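You operate a simulated robot arm through the tools that you are given. There is no shell and no other tool.

The job below is to be done with a simulated robot arm. You get a single attempt, and the scene is never put back.

Task
Put the dark box on battery, with OUT 1 and OUT 3 on.
Fine: OUT 1 and OUT 2 off before the knob turns; OUT 2 stays off.

The check looks at the end state, three seconds after you hand in, the way a careful person would. Anything else that was tipped, shoved, dropped, spilled or broken makes it a failure.

Robot
A 7-joint arm with a fingered hand, fixed in place. Base frame: the origin is on the floor under the middle of its stand, x ahead of it, y to its left, z up. Units: m, degrees, N and s.
With the tool pointing down near the work surface it reaches from about 0.1 to 0.94 m from the base axis. Its first joint turns from -69.0 to 172.0 degrees. Payload 5 kg.
The TCP is the grasp point between the finger pads, 0.032 m short of the fingertips. In the tool frame z runs along the fingers and y along their closing line. The gripper opens to 0.16 m; its body begins 0.089 m behind the TCP. The gripper is a hand of 3 fingers: y runs from the thumb to the fingers, the wrist lies at [0, 0, -0.252] in the tool frame, and closing takes about 1.5 s.
Orientation is that of the tool frame in the base frame, as a unit quaternion [x, y, z, w]. With the fingers straight down and closing along the base's y, the tool's x points along the base's -x, its y along +y and its z along -z.

Tools
- The arm moves only by the tool apply_moves. Its argument "commands" is a list that holds one entry, the list of rows, each a list of 6 numbers: the shift along the tool's x, y, z in mm, then the turn, a rotation vector about the tool's x, y, z in degrees. In form: [[[x, y, z, rx, ry, rz], ...]]. A call has 1 to 20 rows; each row shifts and turns the commanded pose from where the row before left it, along the tool's axes as they then stand. "hand" is the finger opening in mm, from 0 to 160, set as the call begins (left out, the last holds). A row lasts 0.2 s, in which the tool goes at most 0.05 m and 8.6 degrees; a call with a longer step from one row to the next is refused whole, and so is a gripper value outside its range. A pose out of reach is approached as far as the arm can. The call stops where the force on the tool passes 40 N (or 10 N more than at its start, if that is more) or the arm is blocked; 0.2 s more then pass. The fingers move at their own pace (about 0.108 m/s each) and stop on an object; they squeeze with about 24 N. The grip force told is the motor's: it shows also when the fingers shut on nothing. Time passes only in rows, and 0.2 s behind the last, so rows that do not move let the fingers close. It gives the time, the measured TCP pose, the force on the tool (base axes), the opening and the grip force at its end, in the units of the frame above (readings bear some noise), with the torque about the TCP (base axes, N m) and any sound that the robot's microphone picked up.
- Cameras (640 x 400 px; columns grow to the right, rows downward): "scene" is fixed at [0.0496, 0.4996, 1.0123]; the picture's right is [-0.86, -0.50, 0.00], its down [-0.07, 0.12, -0.99] and it looks along [0.50, -0.86, -0.14] (base axes); focal length 361 px, centre (320, 200). "wrist" rides on the gripper at [0.065, -0.004, -0.116] in the tool frame; the picture's right is [0.06, 1.00, 0.00], its down [-0.87, 0.05, -0.49] and it looks along [-0.49, 0.03, 0.87] (tool axes); focal length 261 px, centre (320, 200). There is no depth. A picture from a camera that has moved, and an enlarged one, comes with that camera's place and axes in the base frame and with its lens.
- grab_frame(camera): a new picture of that camera. It takes no simulated time.
- lift_body(by): slides the trunk up (or, below 0, down) by that many m; the arm rides with it, the base frame stays. It gives what a move gives, with no picture.
- move_fingers(finger1, finger2, thumb_bend): sets how far each is bent, from 0 (flat) to 1 (curled in); at 0.3 the hand is open as for a grip, at 0.7 the pads meet at the TCP. One left out holds its place. A second passes; each finger stops where it meets its share of the squeeze, and holds until it gets a number again. A gripper value or a shape takes the hand back. It gives what a move gives, with no picture; readings hold the bend of each and the force on the fingers (four entries, about 0 where the hand has none), thumb and palm.
- set_grasp(shape): the hand has 3 fingers and takes this shape, open, in about a second: jaw (thumb against the fingers, like two jaws); tri (thumb and two fingers); tip (a fingertip pinch); poke (one finger out to press); point (the index stretched); flat (the hand flat); cup (the hand cupped); fist (a fist). The gripper value then closes the fingers along that shape, each until it touches; the sizes above hold for jaw. It gives what a move gives, with no picture.
- zoom(camera, box): a new picture of the part [left, top, right, bottom] of that camera's present view, enlarged. It takes no simulated time.
- sign_off(): hands the job in; it is judged then, once.

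Nothing tells you positions but the pictures and the camera data. Unless the task says otherwise, let go and move clear before handing in.

The tools are called as name(argument=value, ...) on one line, values as JSON. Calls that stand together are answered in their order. apply_moves: Moves the arm, as the interface text tells. Its arguments: {"type":"object","properties":{"commands":{"type":"array"},"hand":{"type":"number"}},"required":["commands"]} The other tools are called the same way: lift_body (by) moves the trunk up or down; set_grasp (shape) gives the hand a shape; move_fingers (finger1, finger2, thumb_bend) moves the fingers one by one; grab_frame (camera) takes a picture; zoom (camera, box) takes an enlarged picture of a part of a camera's view; sign_off () hands the job in.

At the start:

```text
t: 0.0
tool_pos: [0.388, -0.3719, 0.883]
ee_rot: [0.001, 1.0, 0.001, -0.001]
ft_force: [-1.3, -0.8, 0.7]
moment: [0.03, 0.04, -0.02]
grip_width: 0.1599
finger_force: 0.0
shape: jaw
bend: [0.3, 0.3, 0.3]
finger forces: [0.0, 0.0, 0.0, 0.0, 0.1, 0.0]
trunk travel left (down, up): [-0.747, 0.193]
```

scene: 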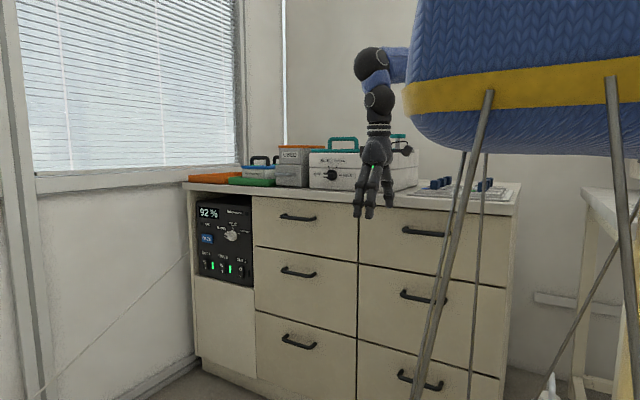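
wrist: 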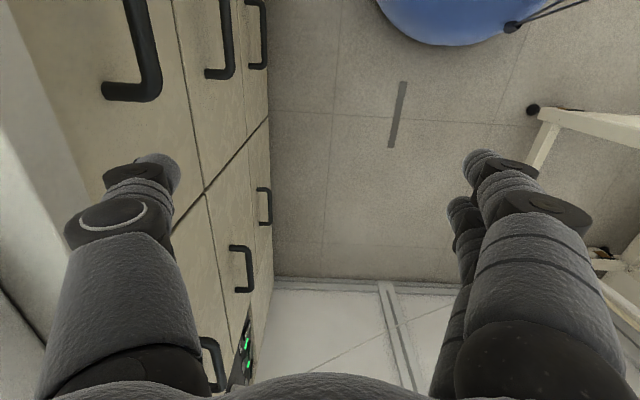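

The dark box sits in the left open bay of the cabinet, with a display reading 92 %, a knob, a blue button and three rocker switches. I'll zoom in to read its labels before moving anything.

zoom(camera="scene", box=[185, 190, 265, 295])

zoom(camera="scene", box=[190, 195, 260, 245])

zoom(camera="scene", box=[190, 240, 260, 290])

```text
3.81 times, centred on (225, 242) of scene
camera zoom: at [0.0496, 0.4996, 1.0123], right [-0.86, -0.5, 0.0], down [-0.07, 0.12, -0.99], along [0.5, -0.86, -0.14], focal length 1376 px, centre (682, 38)
```

zoom: 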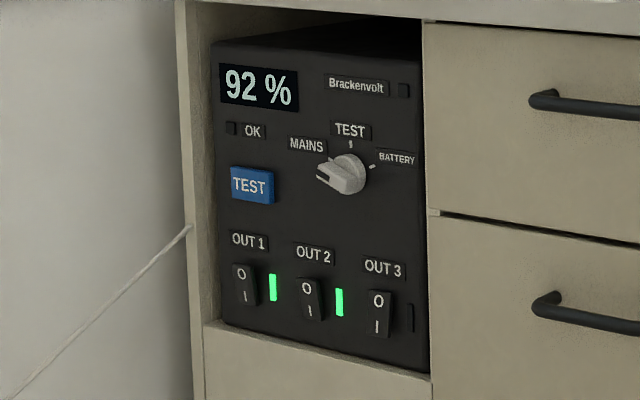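

```text
8.00 times, centred on (225, 220) of scene
camera zoom: at [0.0496, 0.4996, 1.0123], right [-0.86, -0.5, 0.0], down [-0.07, 0.12, -0.99], along [0.5, -0.86, -0.14], focal length 2889 px, centre (1080, 40)
```

zoom: 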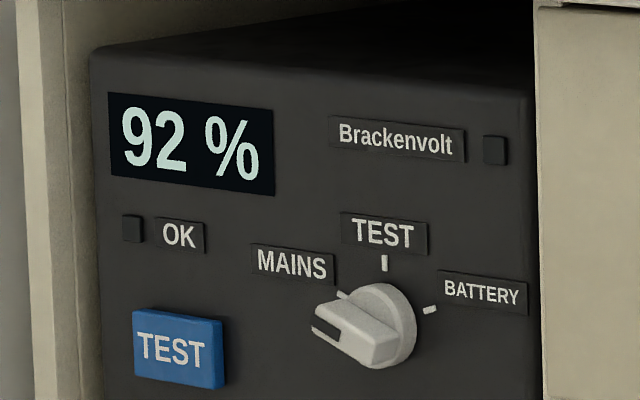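

```text
8.00 times, centred on (225, 265) of scene
camera zoom: at [0.0496, 0.4996, 1.0123], right [-0.86, -0.5, 0.0], down [-0.07, 0.12, -0.99], along [0.5, -0.86, -0.14], focal length 2889 px, centre (1080, -320)
```

zoom: 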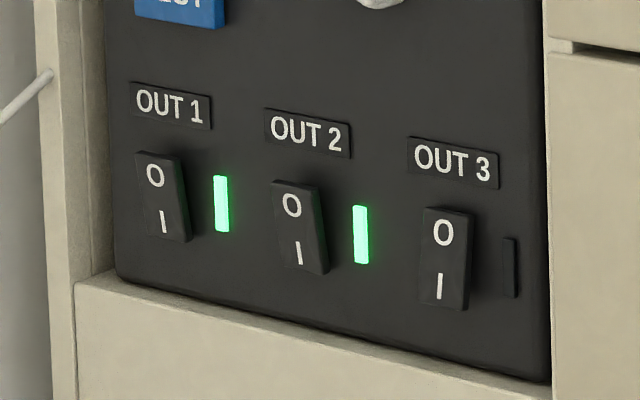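

The dark box is on MAINS with OUT 1 and OUT 2 lit and OUT 3 off. To find its depth I'll zoom the wrist camera on the lit indicators and match them to the scene view.

zoom(camera="wrist", box=[190, 300, 290, 400])

zoom(camera="scene", box=[180, 120, 440, 290])

zoom(camera="wrist", box=[0, 100, 320, 300])

```text
4.00 times, centred on (240, 350) of wrist
camera zoom: at [0.3216, -0.3769, 1.0001], right [-0.06, 1.0, 0.0], down [0.87, 0.05, 0.49], along [0.49, 0.03, -0.87], focal length 1043 px, centre (640, -400)
```

zoom: 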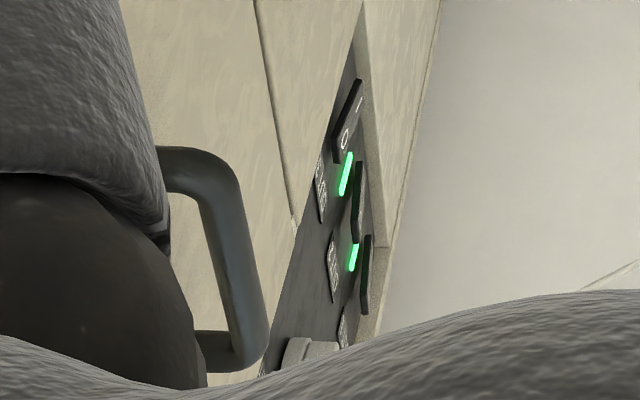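

```text
2.35 times, centred on (310, 205) of scene
camera zoom: at [0.0496, 0.4996, 1.0123], right [-0.86, -0.5, 0.0], down [-0.07, 0.12, -0.99], along [0.5, -0.86, -0.14], focal length 850 px, centre (344, 188)
```

zoom: 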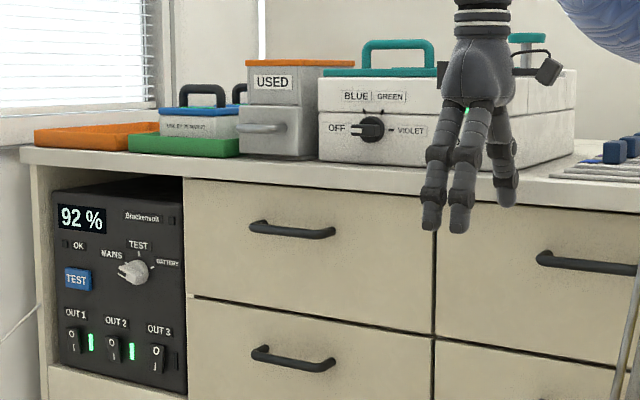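

```text
2.00 times, centred on (160, 200) of wrist
camera zoom: at [0.3216, -0.3769, 1.0001], right [-0.06, 1.0, 0.0], down [0.87, 0.05, 0.49], along [0.49, 0.03, -0.87], focal length 521 px, centre (640, 200)
```

zoom: 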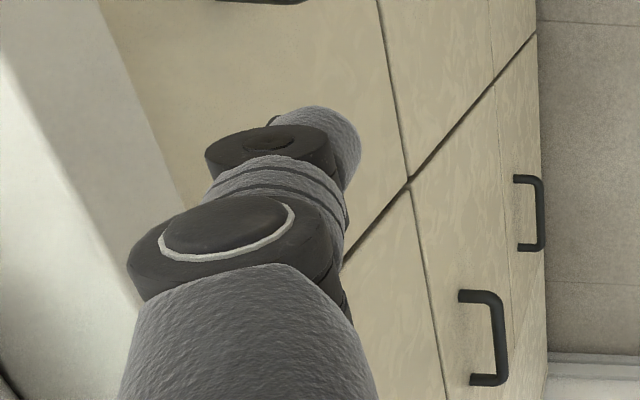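

The box's panel works out at about y = -0.55, facing +y. The knob is near (1.065, -0.55, 0.667), and the rockers are near x = 1.225, 1.125 and 1.02 at z ≈ 0.52. I'll swing the hand up to point ahead, staying clear of the cabinet front.

apply_moves(commands=[[[-28, 5, -11, 0, -8.18, 0], [-29.3, 5, -6.9, 0, -8.18, 0], [-30, 5, -2.7, 0, -8.18, 0], [-30, 5, 1.6, 0, -8.18, 0], [-29.5, 5, 5.9, 0, -8.18, 0], [-28.4, 5, 10, 0, -8.18, 0], [-26.7, 5, 14, 0, -8.18, 0], [-24.4, 5, 17.6, 0, -8.18, 0], [-21.6, 5, 20.9, 0, -8.18, 0], [-18.4, 5, 23.8, 0, -8.18, 0], [-14.9, 5, 26.1, 0, -8.18, 0]]])

```text
t: 2.6
tool_pos: [0.7618, -0.3038, 1.0752]
ee_rot: [-0.003, 0.672, 0.014, 0.741]
ft_force: [-0.1, -1.2, 0.4]
moment: [0.02, 0.06, 0.04]
grip_width: 0.1601
finger_force: 0.1
shape: jaw
bend: [0.3, 0.3, 0.3]
finger forces: [0.1, 0.0, 0.0, 0.0, 0.0, 0.0]
out of reach, approached as far as the arm can: row 1, 2, 3
trunk travel left (down, up): [-0.747, 0.193]
stopped in row 11: the arm was blocked; the commanded pose is now the measured one
```

The hand now points ahead at about (0.76, -0.30, 1.075), but the last row reported the arm blocked. I'll look before going on.

grab_frame(camera="scene")

grab_frame(camera="wrist")

```text
taken
```

scene: 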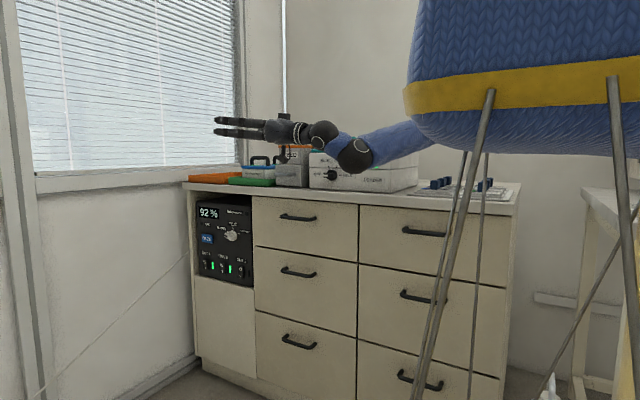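

```text
taken
camera wrist: at [0.6523, -0.3106, 0.9994], right [-0.02, 1.0, -0.05], down [-0.57, 0.03, 0.82], along [0.82, 0.04, 0.57], focal length 261 px, centre (320, 200)
```

wrist: 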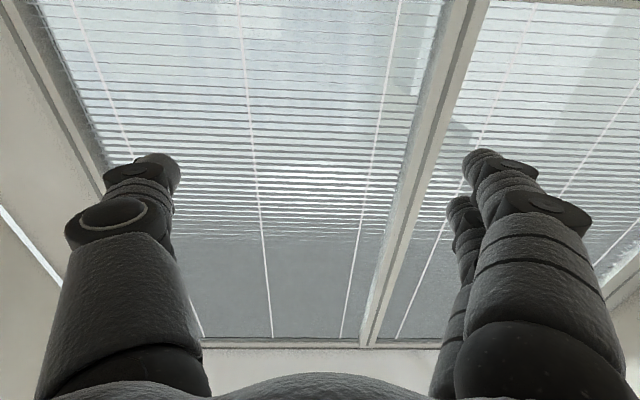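

Nothing is touching; the arm is just folded awkwardly. I'll lower the trunk so the shoulder and hand come down to the box's height, in steps.

lift_body(by=-0.2)

grab_frame(camera="scene")

```text
t: 4.8
tool_pos: [0.7677, -0.3208, 0.8622]
ee_rot: [-0.016, 0.672, 0.024, 0.74]
ft_force: [-22.5, 18.8, 13.7]
moment: [0.3, 1.69, -2.35]
grip_width: 0.1599
finger_force: 0.1
shape: jaw
bend: [0.3, 0.3, 0.3]
finger forces: [0.0, 0.1, 0.1, 0.1, 0.1, 0.0]
trunk travel left (down, up): [-0.547, 0.393]
stopped: the arm was blocked; the commanded pose is now the measured one
```

```text
taken
```

scene: 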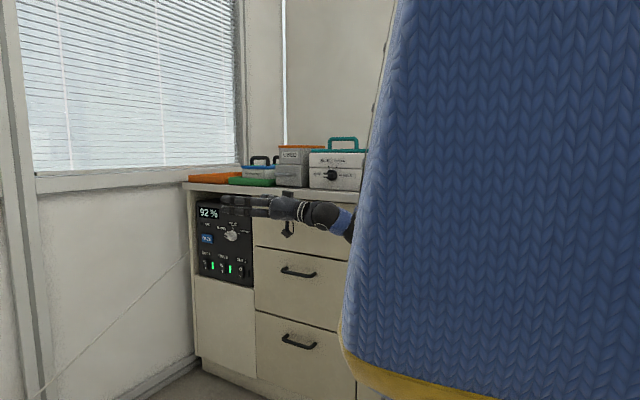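

The lowering stopped with force on the tool, so the arm or hand is touching something. I'll look closely from both cameras before moving again.

zoom(camera="scene", box=[190, 170, 370, 280])

grab_frame(camera="wrist")

```text
3.56 times, centred on (280, 225) of scene
camera zoom: at [0.0496, 0.4996, 1.0123], right [-0.86, -0.5, 0.0], down [-0.07, 0.12, -0.99], along [0.5, -0.86, -0.14], focal length 1284 px, centre (462, 111)
```

zoom: 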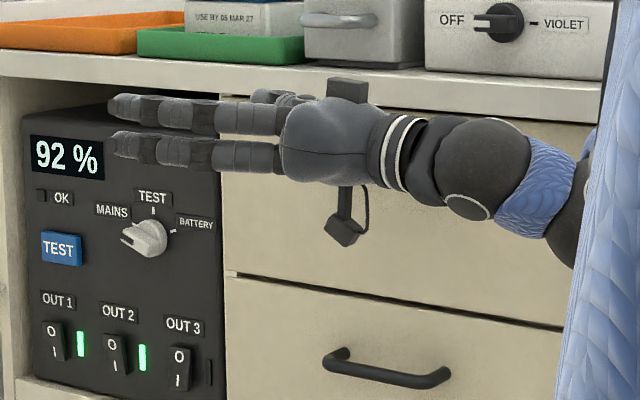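

```text
taken
camera wrist: at [0.6582, -0.3303, 0.7872], right [-0.05, 1.0, -0.05], down [-0.57, 0.02, 0.82], along [0.82, 0.07, 0.57], focal length 261 px, centre (320, 200)
```

wrist: 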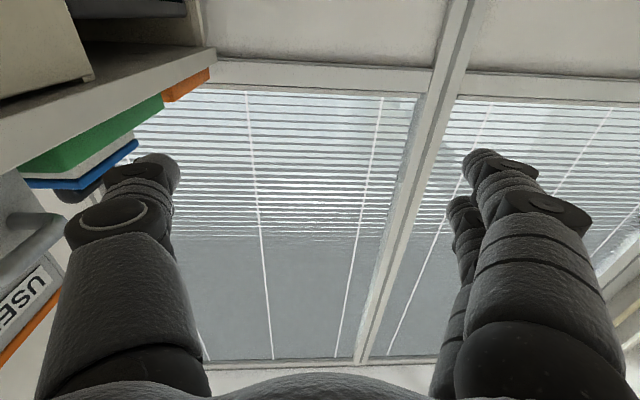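

The fingers look clear, so the contact is probably farther up the arm, hidden behind the blue body. I'll raise the trunk back up and look again.

lift_body(by=0.1)

grab_frame(camera="scene")

```text
t: 5.1
tool_pos: [0.7562, -0.4117, 0.9904]
ee_rot: [0.008, 0.591, 0.075, 0.803]
ft_force: [11.6, -6.9, -2.4]
moment: [-0.58, -0.73, 1.34]
grip_width: 0.1601
finger_force: 0.1
shape: jaw
bend: [0.3, 0.3, 0.3]
finger forces: [0.1, 0.0, 0.0, 0.0, 0.0, 0.0]
trunk travel left (down, up): [-0.548, 0.392]
stopped: the arm was blocked; the commanded pose is now the measured one
```

```text
taken
```

scene: 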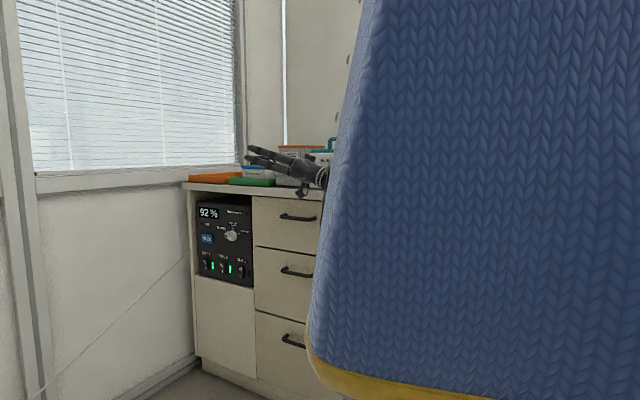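

The arm sprang to a new pose: the hand is now at about (0.76, -0.41, 0.99), near the air above the counter. The trunk hardly moved. I'll check the wrist view and the counter items before anything else.

grab_frame(camera="wrist")

zoom(camera="scene", box=[180, 120, 380, 245])

```text
taken
camera wrist: at [0.6656, -0.4167, 0.894], right [-0.09, 0.99, 0.04], down [-0.72, -0.1, 0.68], along [0.68, 0.03, 0.73], focal length 261 px, centre (320, 200)
```

wrist: 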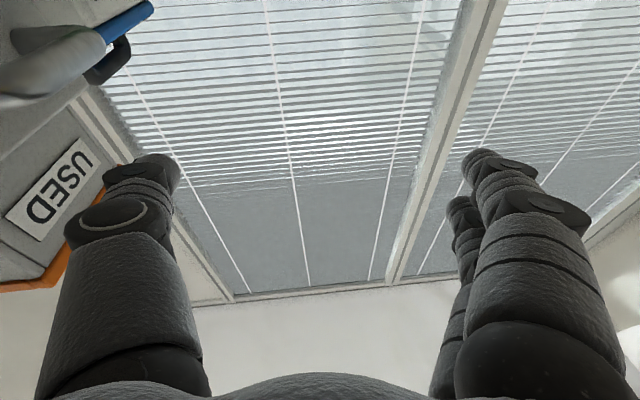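

```text
3.20 times, centred on (280, 182) of scene
camera zoom: at [0.0496, 0.4996, 1.0123], right [-0.86, -0.5, 0.0], down [-0.07, 0.12, -0.99], along [0.5, -0.86, -0.14], focal length 1156 px, centre (448, 256)
```

zoom: 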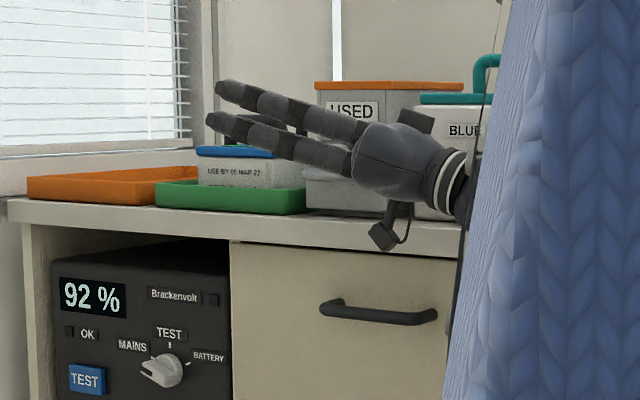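

The hand is clear of the counter items so far. I'll hold still for a moment to see whether the force settles.

apply_moves(commands=[[[0, 0, 0, 0, 0, 0], [0, 0, 0, 0, 0, 0]]])

```text
t: 5.5
tool_pos: [0.8272, -0.4141, 1.0222]
ee_rot: [-0.031, 0.577, 0.121, 0.807]
ft_force: [-10.3, -4.0, -6.1]
moment: [0.08, -0.18, 0.45]
grip_width: 0.1601
finger_force: 0.0
shape: jaw
bend: [0.3, 0.3, 0.3]
finger forces: [0.0, 0.0, 0.1, 0.0, 0.0, 0.0]
trunk travel left (down, up): [-0.548, 0.392]
stopped in row 1: the arm was blocked; the commanded pose is now the measured one
```

apply_moves(commands=[[[0, 0, 0, 0, 0, 0], [0, 0, 0, 0, 0, 0]]])

grab_frame(camera="scene")

```text
t: 5.8
tool_pos: [1.0485, -0.3322, 1.2116]
ee_rot: [0.037, 0.615, -0.189, 0.765]
ft_force: [-40.5, 90.3, 30.7]
moment: [4.04, 4.07, -6.64]
grip_width: 0.1597
finger_force: 0.0
shape: jaw
bend: [0.29, 0.29, 0.31]
finger forces: [0.0, 0.0, 0.0, 0.0, 0.0, 0.1]
trunk travel left (down, up): [-0.548, 0.392]
stopped in row 1: the arm was blocked; the commanded pose is now the measured one
```

```text
taken
```

scene: 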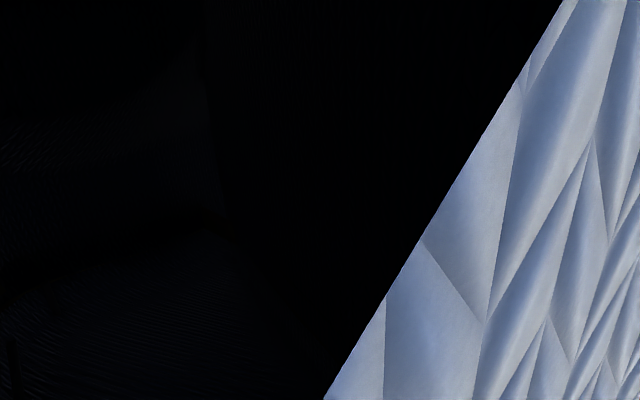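

Something is swinging: the TCP reads (1.05, -0.33, 1.21) and the scene view is blocked by the body. I'll check the wrist view before commanding anything.

grab_frame(camera="wrist")

```text
taken
camera wrist: at [0.951, -0.3189, 1.1237], right [0.34, 0.91, -0.23], down [-0.59, 0.4, 0.7], along [0.73, -0.11, 0.67], focal length 261 px, centre (320, 200)
```

wrist: 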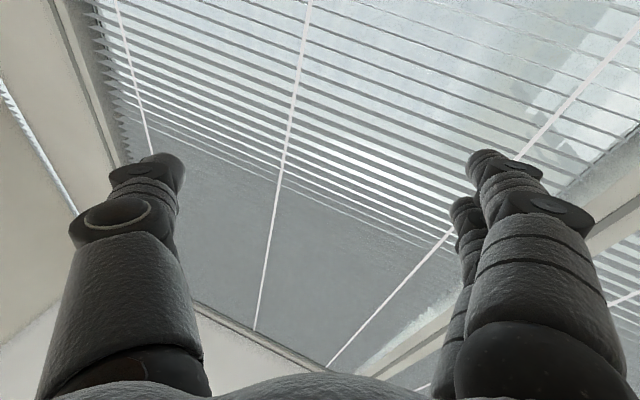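

apply_moves(commands=[[[0, 0, 0, 0, 0, 0]]])

grab_frame(camera="scene")

```text
t: 6.1
tool_pos: [1.154, 0.0582, 1.2385]
ee_rot: [0.02, 0.597, -0.195, 0.778]
ft_force: [2.9, -4.4, 4.2]
moment: [0.48, 0.03, 0.28]
grip_width: 0.1599
finger_force: 0.1
shape: jaw
bend: [0.3, 0.3, 0.3]
finger forces: [0.1, 0.1, 0.0, 0.1, 0.0, 0.2]
trunk travel left (down, up): [-0.548, 0.392]
stopped in row 1: the arm was blocked; the commanded pose is now the measured one
```

```text
taken
```

scene: 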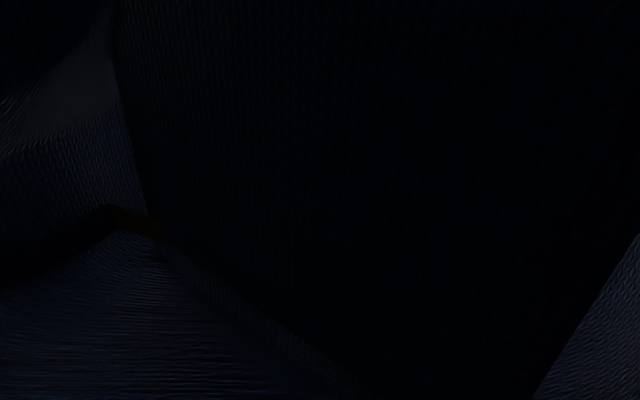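

apply_moves(commands=[[[0, 0, 0, 0, 0, 0], [0, 0, 0, 0, 0, 0], [0, 0, 0, 0, 0, 0], [0, 0, 0, 0, 0, 0]]])

grab_frame(camera="wrist")

grab_frame(camera="scene")

```text
t: 6.5
tool_pos: [1.1573, 0.1237, 1.121]
ee_rot: [0.03, 0.732, -0.193, 0.653]
ft_force: [-5.3, -58.5, 42.6]
moment: [1.21, 4.14, 5.54]
grip_width: 0.1599
finger_force: 0.0
shape: jaw
bend: [0.29, 0.29, 0.3]
finger forces: [0.1, 0.1, 0.0, 0.0, 0.0, 0.0]
trunk travel left (down, up): [-0.548, 0.392]
stopped in row 1: the arm was blocked; the commanded pose is now the measured one
```

```text
taken
camera wrist: at [1.0368, 0.1437, 1.0686], right [0.29, 0.91, -0.3], down [-0.32, 0.39, 0.86], along [0.9, -0.15, 0.4], focal length 261 px, centre (320, 200)
```

wrist: 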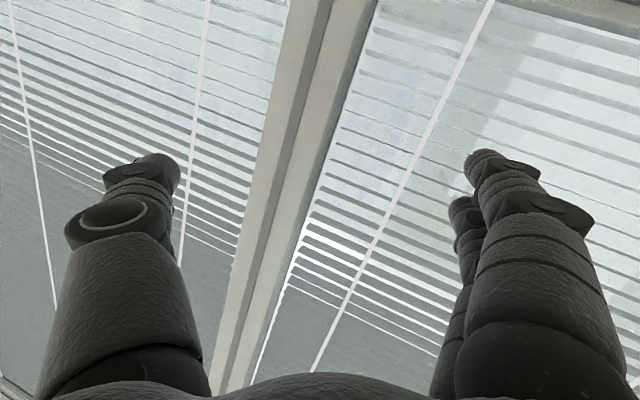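

```text
taken
```

scene: 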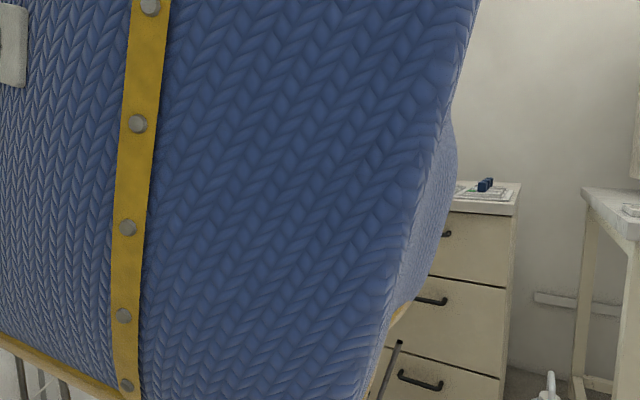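

apply_moves(commands=[[[0, 0, 0, 0, 0, 0], [0, 0, 0, 0, 0, 0], [0, 0, 0, 0, 0, 0], [0, 0, 0, 0, 0, 0]]])

grab_frame(camera="scene")

```text
t: 6.7
tool_pos: [1.2738, -0.0444, 0.9989]
ee_rot: [0.252, 0.774, -0.217, 0.54]
ft_force: [-172.9, 28.3, 10.0]
moment: [0.83, 0.23, 11.54]
grip_width: 0.1487
finger_force: 0.0
shape: jaw
bend: [0.44, 0.59, 0.3]
finger forces: [98.1, 10.8, 0.1, 0.1, 0.0, 0.0]
trunk travel left (down, up): [-0.548, 0.392]
stopped in row 1: the force on the tool passed its limit at 86 N (the readings are from after the stop); the commanded pose is now the measured one
```

```text
taken
```

scene: 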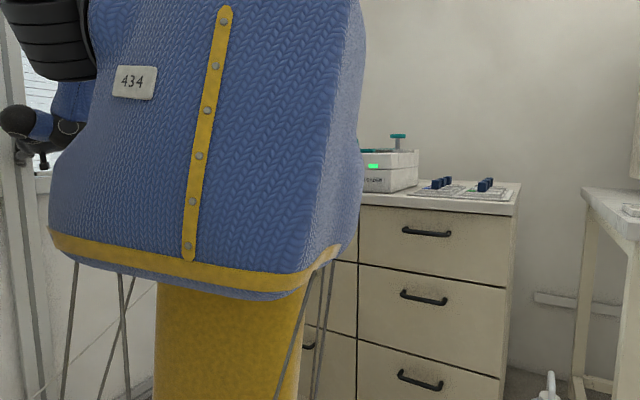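

A finger has run into something near x ≈ 1.3, probably the window side, while the arm was swinging. I'll back straight off along the fingers.

apply_moves(commands=[[[0, 0, -20, 0, 0, 0], [0, 0, -20, 0, 0, 0], [0, 0, -20, 0, 0, 0]]])

grab_frame(camera="scene")

grab_frame(camera="wrist")

```text
t: 6.9
tool_pos: [1.2789, -0.3052, 0.8156]
ee_rot: [0.425, 0.718, -0.338, 0.435]
ft_force: [6.8, -3.2, -0.6]
moment: [0.02, -0.17, -0.19]
grip_width: 0.1594
finger_force: 0.0
shape: jaw
bend: [0.38, 0.36, 0.3]
finger forces: [0.0, 0.0, 0.0, 0.0, 0.0, 0.0]
out of reach, approached as far as the arm can: row 1
trunk travel left (down, up): [-0.548, 0.392]
stopped in row 1: the force on the tool passed its limit at 876 N (the readings are from after the stop); the commanded pose is now the measured one
```

```text
taken
```

scene: 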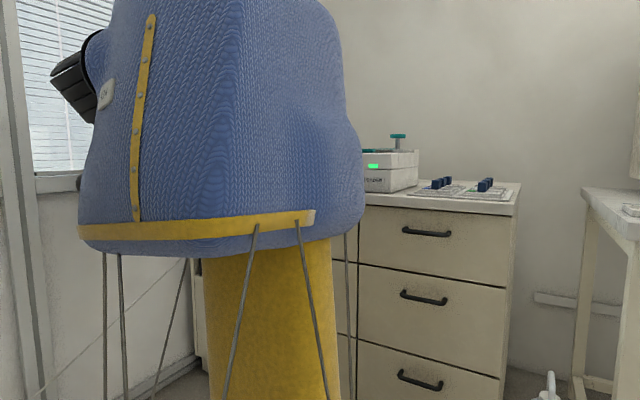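

```text
taken
camera wrist: at [1.2182, -0.1874, 0.8018], right [0.89, 0.43, -0.17], down [0.11, 0.17, 0.98], along [0.45, -0.89, 0.1], focal length 261 px, centre (320, 200)
```

wrist: 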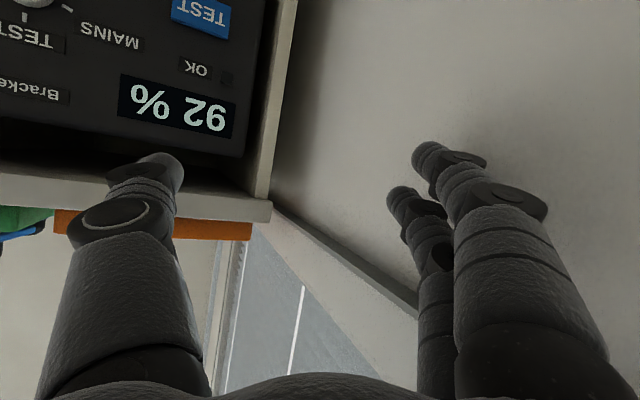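

The hand is now in front of the dark box, to its left, with the force down to a few newtons. The body has clearly swung round as well. I'll hold once more to see if it has settled.

apply_moves(commands=[[[0, 0, 0, 0, 0, 0]]])

grab_frame(camera="scene")

grab_frame(camera="wrist")

```text
t: 7.3
tool_pos: [1.1414, -0.5266, 0.9559]
ee_rot: [0.192, 0.691, -0.623, 0.312]
ft_force: [-2.0, 11.3, -4.5]
moment: [0.79, 0.65, 0.55]
grip_width: 0.1599
finger_force: 0.0
shape: jaw
bend: [0.06, 0.1, 0.3]
finger forces: [4.0, 4.8, 0.0, 0.1, 0.0, 0.0]
trunk travel left (down, up): [-0.548, 0.392]
stopped in row 1: the arm was blocked; the commanded pose is now the measured one
```

```text
taken
```

scene: 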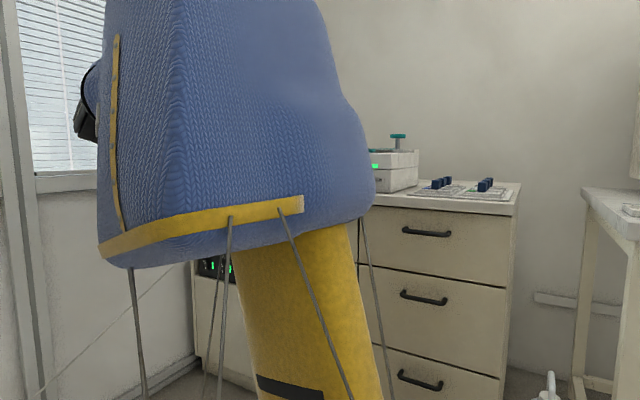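

```text
taken
camera wrist: at [1.0673, -0.4224, 0.9192], right [0.61, 0.14, -0.78], down [0.58, 0.6, 0.56], along [0.55, -0.79, 0.28], focal length 261 px, centre (320, 200)
```

wrist: 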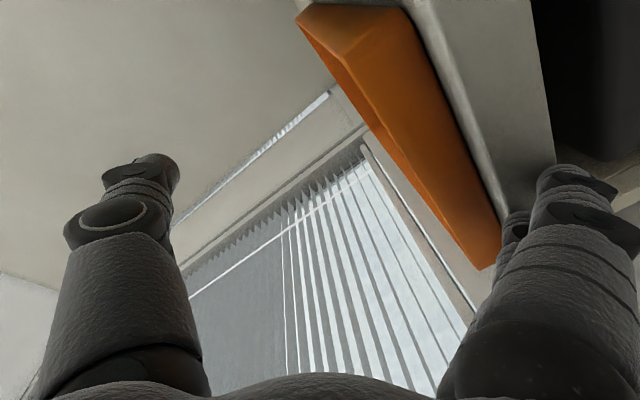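

The yellow column and body are visibly leaning towards the cabinet, and the fingers now lightly touch near the orange tray and counter edge. I'll lift the hand slightly off the tray and see how the arm responds.

apply_moves(commands=[[[0, -10, -10, 0, 0, 0]]])

grab_frame(camera="scene")

grab_frame(camera="wrist")

```text
t: 7.6
tool_pos: [1.2278, -0.4758, 1.0442]
ee_rot: [0.065, -0.655, 0.697, -0.285]
ft_force: [7.3, 7.9, -5.0]
moment: [-0.3, -0.32, -0.88]
grip_width: 0.1601
finger_force: 0.0
shape: jaw
bend: [0.3, 0.3, 0.3]
finger forces: [0.1, 0.0, 0.1, 0.0, 0.0, 0.0]
out of reach, approached as far as the arm can: row 1
trunk travel left (down, up): [-0.548, 0.392]
stopped in row 1: the arm was blocked; the commanded pose is now the measured one
```

```text
taken
```

scene: 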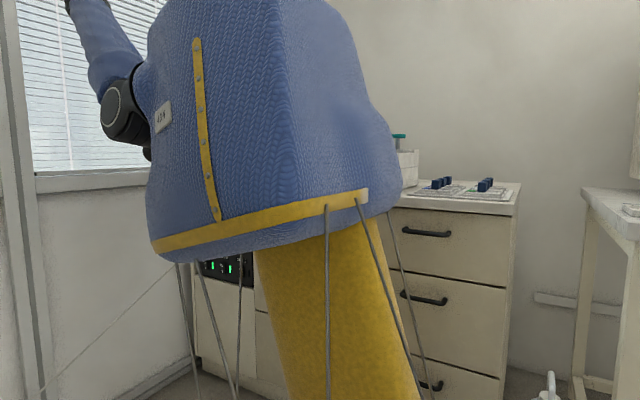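

```text
taken
camera wrist: at [1.1182, -0.4064, 1.0145], right [0.26, -0.01, -0.97], down [0.51, 0.85, 0.13], along [0.82, -0.53, 0.22], focal length 261 px, centre (320, 200)
```

wrist: 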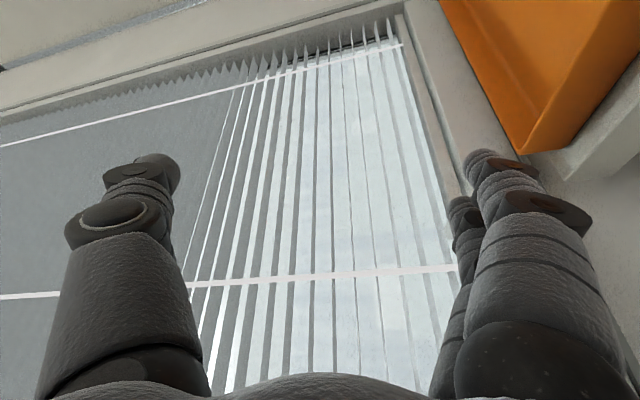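

The body itself is shifting and leaning, not just the arm. The hand has swung clear of the tray again, so I'll hold and see whether things come to rest.

apply_moves(commands=[[[0, 0, 0, 0, 0, 0]]])

grab_frame(camera="scene")

```text
t: 7.9
tool_pos: [1.2741, -0.3628, 1.1021]
ee_rot: [0.076, -0.628, 0.657, -0.41]
ft_force: [0.3, 1.2, 0.7]
moment: [0.11, 0.06, -0.1]
grip_width: 0.1603
finger_force: 0.0
shape: jaw
bend: [0.3, 0.3, 0.3]
finger forces: [0.0, 0.0, 0.1, 0.0, 0.0, 0.1]
trunk travel left (down, up): [-0.548, 0.392]
stopped in row 1: the arm was blocked; the commanded pose is now the measured one
```

```text
taken
```

scene: 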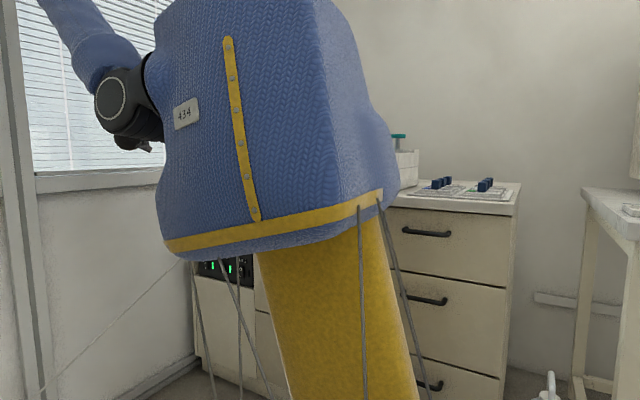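

apply_moves(commands=[[[0, 0, 0, 0, 0, 0]]])

apply_moves(commands=[[[0, 0, 0, 0, 0, 0]]])

grab_frame(camera="scene")

grab_frame(camera="wrist")

```text
t: 8.2
tool_pos: [1.2831, -0.3426, 1.1834]
ee_rot: [0.199, -0.548, 0.729, -0.358]
ft_force: [0.1, 1.9, 0.3]
moment: [0.0, -0.01, -0.11]
grip_width: 0.1598
finger_force: 0.0
shape: jaw
bend: [0.3, 0.3, 0.3]
finger forces: [0.0, 0.1, 0.0, 0.0, 0.0, 0.0]
trunk travel left (down, up): [-0.548, 0.392]
stopped in row 1: the force on the tool passed its limit at 123 N (the readings are from after the stop); the commanded pose is now the measured one
```

```text
t: 8.5
tool_pos: [1.221, -0.315, 1.3107]
ee_rot: [0.282, -0.426, 0.815, -0.275]
ft_force: [1.3, 1.1, 1.2]
moment: [0.17, 0.05, -0.22]
grip_width: 0.16
finger_force: 0.0
shape: jaw
bend: [0.3, 0.3, 0.3]
finger forces: [0.1, 0.1, 0.0, 0.1, 0.0, 0.0]
trunk travel left (down, up): [-0.548, 0.392]
stopped in row 1: the arm was blocked; the commanded pose is now the measured one
```

```text
taken
```

scene: 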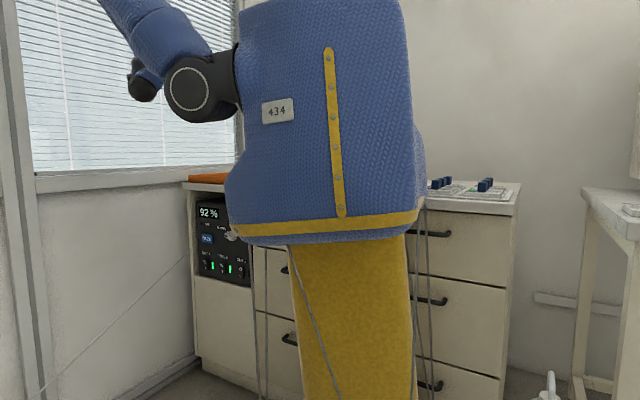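

```text
taken
camera wrist: at [1.0953, -0.2969, 1.2754], right [0.16, -0.53, -0.83], down [0.27, 0.84, -0.48], along [0.95, -0.15, 0.28], focal length 261 px, centre (320, 200)
```

wrist: 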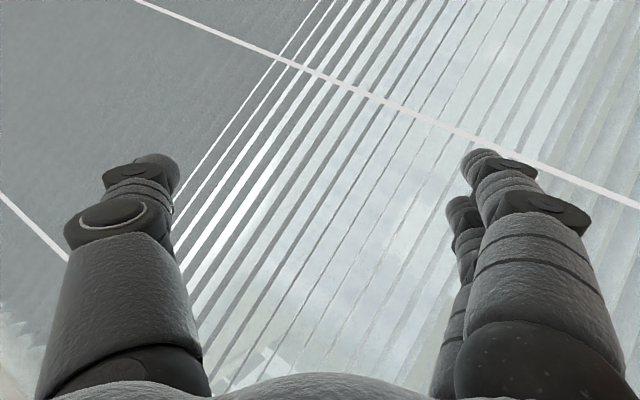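

apply_moves(commands=[[[0, 0, 0, 0, 0, 0]]])

apply_moves(commands=[[[0, 0, 0, 0, 0, 0]]])

grab_frame(camera="scene")

```text
t: 8.9
tool_pos: [0.9664, -0.4915, 1.4163]
ee_rot: [0.189, -0.423, 0.882, -0.086]
ft_force: [-6.2, -0.2, 6.6]
moment: [0.51, 0.45, 0.28]
grip_width: 0.1599
finger_force: 0.0
shape: jaw
bend: [0.3, 0.3, 0.3]
finger forces: [0.0, 0.1, 0.1, 0.1, 0.1, 0.0]
trunk travel left (down, up): [-0.548, 0.392]
stopped in row 1: the arm was blocked; the commanded pose is now the measured one
```

```text
t: 9.2
tool_pos: [0.6332, -0.7046, 1.3255]
ee_rot: [0.173, -0.482, 0.748, 0.422]
ft_force: [-11.6, -25.8, 63.0]
moment: [3.87, 0.14, 0.68]
grip_width: 0.1601
finger_force: 0.1
shape: jaw
bend: [0.29, 0.29, 0.3]
finger forces: [0.0, 0.0, 0.0, 0.0, 0.1, 0.0]
trunk travel left (down, up): [-0.548, 0.392]
stopped in row 1: the arm was blocked; the commanded pose is now the measured one
```

```text
taken
```

scene: 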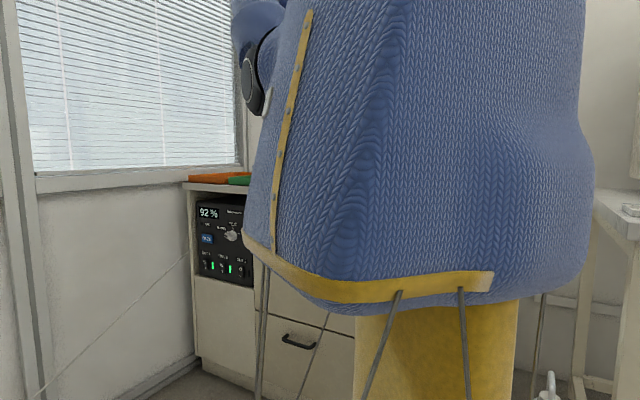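

apply_moves(commands=[[[0, 0, 0, 0, 0, 0]]])

grab_frame(camera="scene")

grab_frame(camera="wrist")

```text
t: 9.5
tool_pos: [0.6644, -0.4611, 1.4322]
ee_rot: [0.122, -0.379, 0.838, 0.372]
ft_force: [13.2, -3.2, -3.0]
moment: [-0.37, -1.48, -0.1]
grip_width: 0.16
finger_force: 0.0
shape: jaw
bend: [0.3, 0.3, 0.3]
finger forces: [0.0, 0.1, 0.0, 0.0, 0.0, 0.0]
trunk travel left (down, up): [-0.548, 0.392]
stopped in row 1: the arm was blocked; the commanded pose is now the measured one
```

```text
taken
```

scene: 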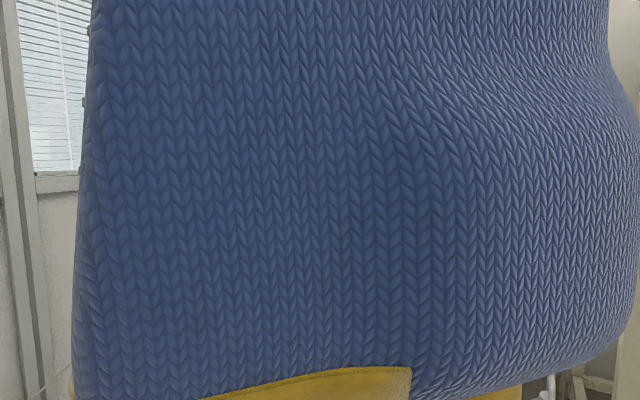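

```text
taken
camera wrist: at [0.6308, -0.3408, 1.3885], right [-0.76, -0.4, -0.51], down [0.6, -0.13, -0.79], along [0.25, -0.91, 0.34], focal length 261 px, centre (320, 200)
```

wrist: 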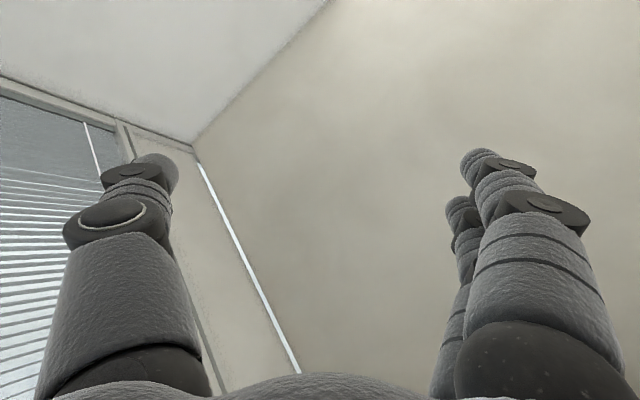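

The body is swinging back towards its starting place and the hand is in free air. I'll keep holding to let it die down.

apply_moves(commands=[[[0, 0, 0, 0, 0, 0]]])

apply_moves(commands=[[[0, 0, 0, 0, 0, 0]]])

grab_frame(camera="scene")

grab_frame(camera="wrist")

```text
t: 10.1
tool_pos: [0.6366, -0.6188, 1.3445]
ee_rot: [0.119, -0.486, 0.834, 0.233]
ft_force: [-0.7, 2.4, 3.6]
moment: [0.36, 0.0, 0.03]
grip_width: 0.1601
finger_force: 0.1
shape: jaw
bend: [0.3, 0.3, 0.3]
finger forces: [0.1, 0.0, 0.1, 0.0, 0.1, 0.0]
trunk travel left (down, up): [-0.548, 0.392]
stopped in row 1: the arm was blocked; the commanded pose is now the measured one
```

```text
t: 10.5
tool_pos: [0.7685, -0.5297, 1.2942]
ee_rot: [0.192, -0.462, 0.814, 0.296]
ft_force: [-19.2, -3.8, -50.9]
moment: [-5.41, 1.7, 1.49]
grip_width: 0.1599
finger_force: 0.0
shape: jaw
bend: [0.3, 0.29, 0.3]
finger forces: [0.1, 0.1, 0.1, 0.0, 0.0, 0.0]
trunk travel left (down, up): [-0.548, 0.392]
stopped in row 1: the arm was blocked; the commanded pose is now the measured one
```

```text
taken
```

scene: 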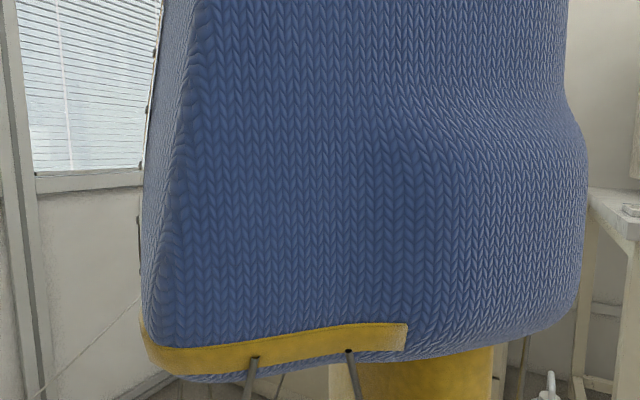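

```text
taken
camera wrist: at [0.7173, -0.4077, 1.2779], right [-0.7, -0.38, -0.6], down [0.6, 0.14, -0.79], along [0.38, -0.92, 0.13], focal length 261 px, centre (320, 200)
```

wrist: 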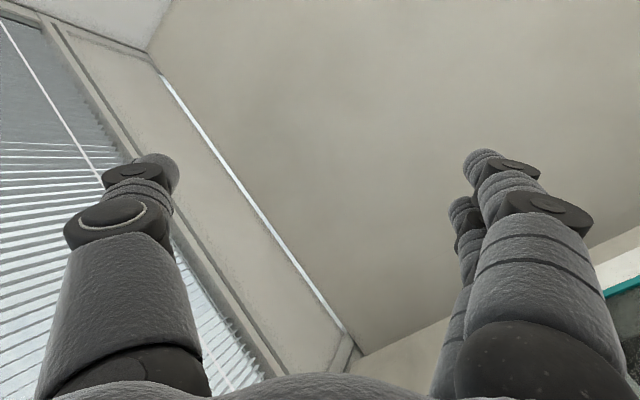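

Each hold call seems to re-target the arm and keep it swinging. I'll let time pass with hand-shape calls instead, which shouldn't re-solve the arm pose; "poke" is the shape I need anyway.

set_grasp(shape="poke")

grab_frame(camera="scene")

grab_frame(camera="wrist")

```text
t: 11.4
tool_pos: [0.6914, -0.5003, 1.3639]
ee_rot: [0.131, -0.447, 0.845, 0.262]
ft_force: [0.5, 2.0, 1.2]
moment: [0.19, -0.02, 0.04]
grip_width: 0.0
finger_force: 0.0
shape: poke
bend: [1.0, 1.0, 0.46]
finger forces: [0.0, 0.0, 0.0, 0.0, 0.0, 0.1]
trunk travel left (down, up): [-0.548, 0.392]
```

```text
taken
```

scene: 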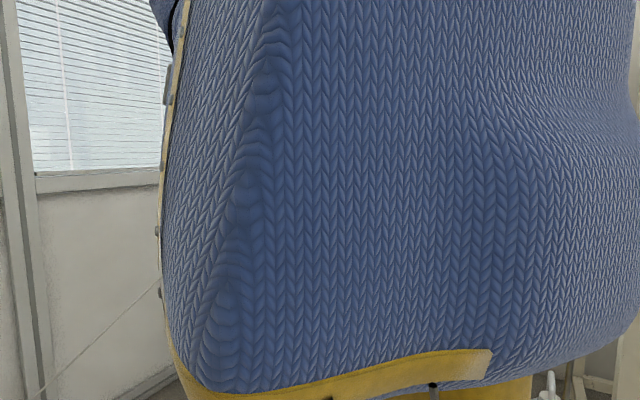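

```text
taken
camera wrist: at [0.6417, -0.381, 1.3313], right [-0.61, -0.44, -0.66], down [0.7, 0.1, -0.71], along [0.38, -0.89, 0.25], focal length 261 px, centre (320, 200)
```

wrist: 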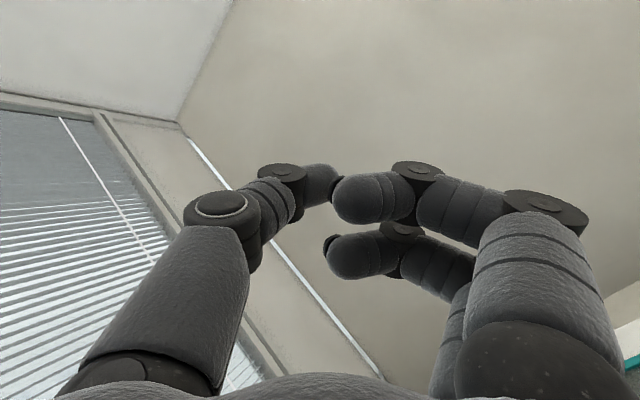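

Forces are near zero and no block was reported this time. I'll let another second pass the same way and check that the pose is steady.

set_grasp(shape="poke")

set_grasp(shape="poke")

grab_frame(camera="scene")

grab_frame(camera="wrist")

```text
t: 12.3
tool_pos: [0.6924, -0.5022, 1.3617]
ee_rot: [0.13, -0.448, 0.845, 0.26]
ft_force: [0.2, 0.2, 0.8]
moment: [0.05, 0.04, 0.05]
grip_width: 0.0
finger_force: 0.1
shape: poke
bend: [1.0, 1.0, 0.46]
finger forces: [0.0, 0.1, 0.1, 0.0, 0.0, 0.0]
trunk travel left (down, up): [-0.548, 0.392]
```

```text
t: 13.2
tool_pos: [0.6935, -0.5035, 1.3613]
ee_rot: [0.131, -0.448, 0.845, 0.26]
ft_force: [-0.1, -0.1, 0.2]
moment: [0.05, 0.03, 0.01]
grip_width: 0.0001
finger_force: 0.1
shape: poke
bend: [1.0, 1.0, 0.46]
finger forces: [0.1, 0.0, 0.0, 0.0, 0.0, 0.0]
trunk travel left (down, up): [-0.548, 0.392]
```

```text
taken
```

scene: 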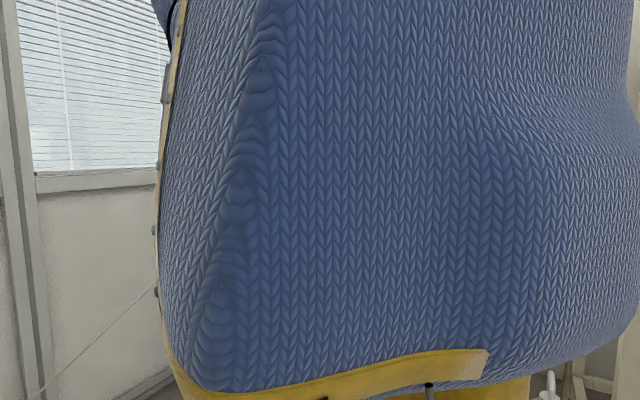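

```text
taken
camera wrist: at [0.6425, -0.3849, 1.3282], right [-0.61, -0.44, -0.66], down [0.7, 0.1, -0.71], along [0.38, -0.89, 0.25], focal length 261 px, centre (320, 200)
```

wrist: 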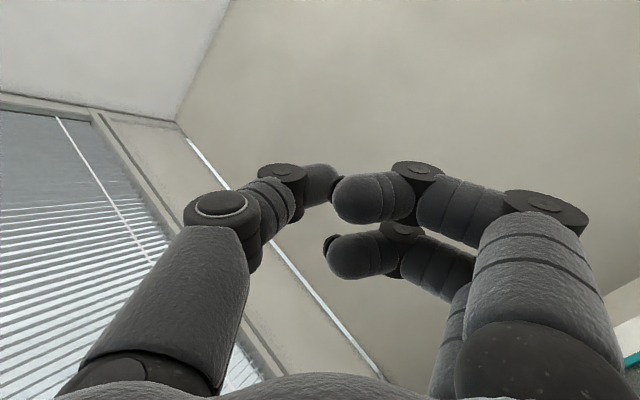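

The robot is now steady at (0.69, -0.50, 1.36) with no load. I'll test whether the arm tracks again with one small move, raising the hand a little.

apply_moves(commands=[[[0, 0, -10, 0, 0, 0]]])

```text
t: 13.6
tool_pos: [0.6886, -0.502, 1.3613]
ee_rot: [0.13, -0.448, 0.845, 0.26]
ft_force: [-0.8, -0.2, -0.4]
moment: [0.05, 0.05, 0.03]
grip_width: 0.0
finger_force: 0.1
shape: poke
bend: [1.0, 1.0, 0.46]
finger forces: [0.1, 0.0, 0.0, 0.0, 0.0, 0.0]
out of reach, approached as far as the arm can: row 1
trunk travel left (down, up): [-0.548, 0.392]
```

The arm tracks without a block now, though it's in an awkward posture. I'll raise the trunk back to its starting height, so the body clears the scene camera and I can see the arm.

lift_body(by=0.2)

grab_frame(camera="scene")

grab_frame(camera="wrist")

```text
t: 15.7
tool_pos: [0.6895, -0.5014, 1.5596]
ee_rot: [0.13, -0.448, 0.845, 0.26]
ft_force: [-0.4, -0.3, 0.2]
moment: [0.0, -0.01, 0.01]
grip_width: 0.0
finger_force: 0.1
shape: poke
bend: [1.0, 1.0, 0.46]
finger forces: [0.1, 0.1, 0.0, 0.0, 0.0, 0.1]
trunk travel left (down, up): [-0.748, 0.192]
```

```text
taken
```

scene: 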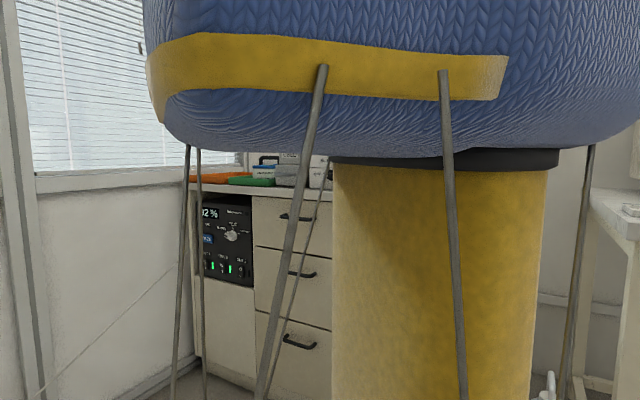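

```text
taken
camera wrist: at [0.6387, -0.3835, 1.5278], right [-0.61, -0.44, -0.66], down [0.7, 0.1, -0.71], along [0.38, -0.89, 0.25], focal length 261 px, centre (320, 200)
```

wrist: 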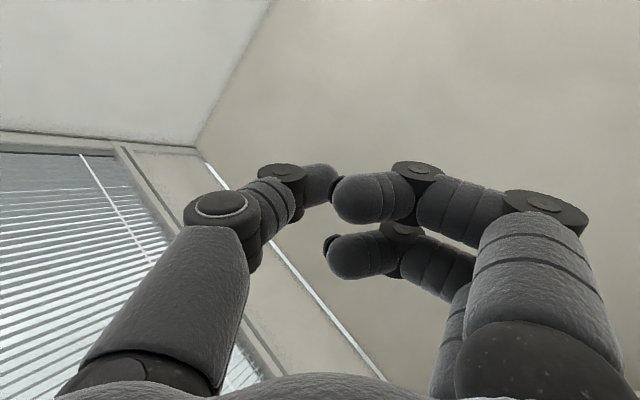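

The view shows the torso nearer the camera than before, with a yellow column under it, and the counter items I can see still look in place. I'll tip the hand down towards horizontal in small steps to test tracking.

apply_moves(commands=[[[0, 0, 0, -5.7, -3.83, -0.1], [0, 0, 0, -5.7, -3.83, -0.1]]])

```text
t: 16.3
tool_pos: [0.6824, -0.5378, 1.4925]
ee_rot: [0.161, -0.538, 0.791, 0.242]
ft_force: [-1.0, -1.3, -0.8]
moment: [-0.04, -0.03, 0.0]
grip_width: 0.0
finger_force: 0.1
shape: poke
bend: [1.0, 1.0, 0.46]
finger forces: [0.1, 0.0, 0.0, 0.0, 0.1, 0.0]
out of reach, approached as far as the arm can: row 1, 2
trunk travel left (down, up): [-0.748, 0.192]
```

The arm follows, but it's near full stretch up there. I'll bring the hand lower and back from the wall, towards +y, in a few steps.

apply_moves(commands=[[[-16.4, 24.8, -33.4, 0, 0, 0], [-16.4, 24.8, -33.4, 0, 0, 0], [-16.4, 24.8, -33.4, 0, 0, 0]]])

grab_frame(camera="scene")

grab_frame(camera="wrist")

```text
t: 17.1
tool_pos: [0.6923, -0.5298, 1.4309]
ee_rot: [0.16, -0.546, 0.786, 0.242]
ft_force: [-0.9, -0.8, 0.8]
moment: [0.01, 0.03, 0.06]
grip_width: 0.0
finger_force: 0.0
shape: poke
bend: [1.0, 1.0, 0.46]
finger forces: [0.1, 0.1, 0.1, 0.0, 0.1, 0.1]
out of reach, approached as far as the arm can: row 1, 2, 3
trunk travel left (down, up): [-0.748, 0.192]
```

```text
taken
```

scene: 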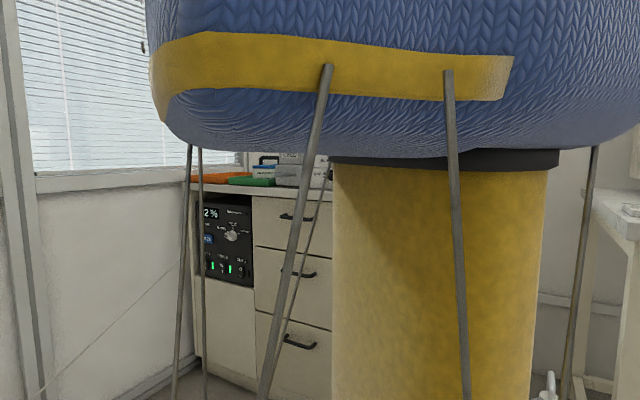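

```text
taken
camera wrist: at [0.6417, -0.4078, 1.4273], right [-0.61, -0.27, -0.75], down [0.7, 0.27, -0.66], along [0.38, -0.92, 0.03], focal length 261 px, centre (320, 200)
```

wrist: 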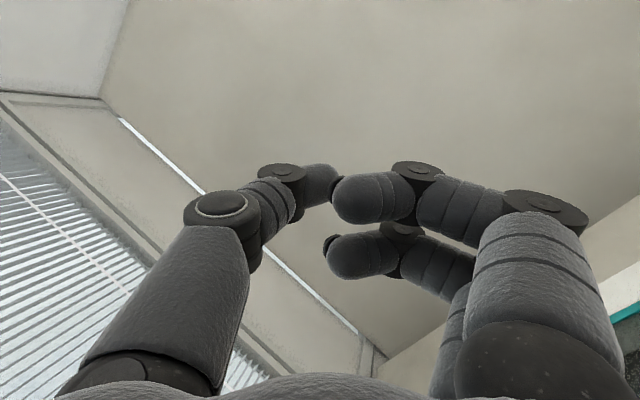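

apply_moves(commands=[[[-20.6, 30.9, -14.8, 0, 0, 0], [-20.6, 30.9, -14.8, 0, 0, 0], [-20.6, 30.9, -14.8, 0, 0, 0], [0, 0, 0, 0, 0, 0]]])

```text
t: 18.1
tool_pos: [0.6689, -0.5411, 1.3752]
ee_rot: [0.171, -0.551, 0.782, 0.236]
ft_force: [-0.3, -0.3, 0.8]
moment: [-0.01, 0.02, 0.05]
grip_width: 0.0
finger_force: 0.0
shape: poke
bend: [1.0, 1.0, 0.46]
finger forces: [0.1, 0.1, 0.0, 0.0, 0.0, 0.1]
out of reach, approached as far as the arm can: row 1, 2, 3
trunk travel left (down, up): [-0.748, 0.192]
```

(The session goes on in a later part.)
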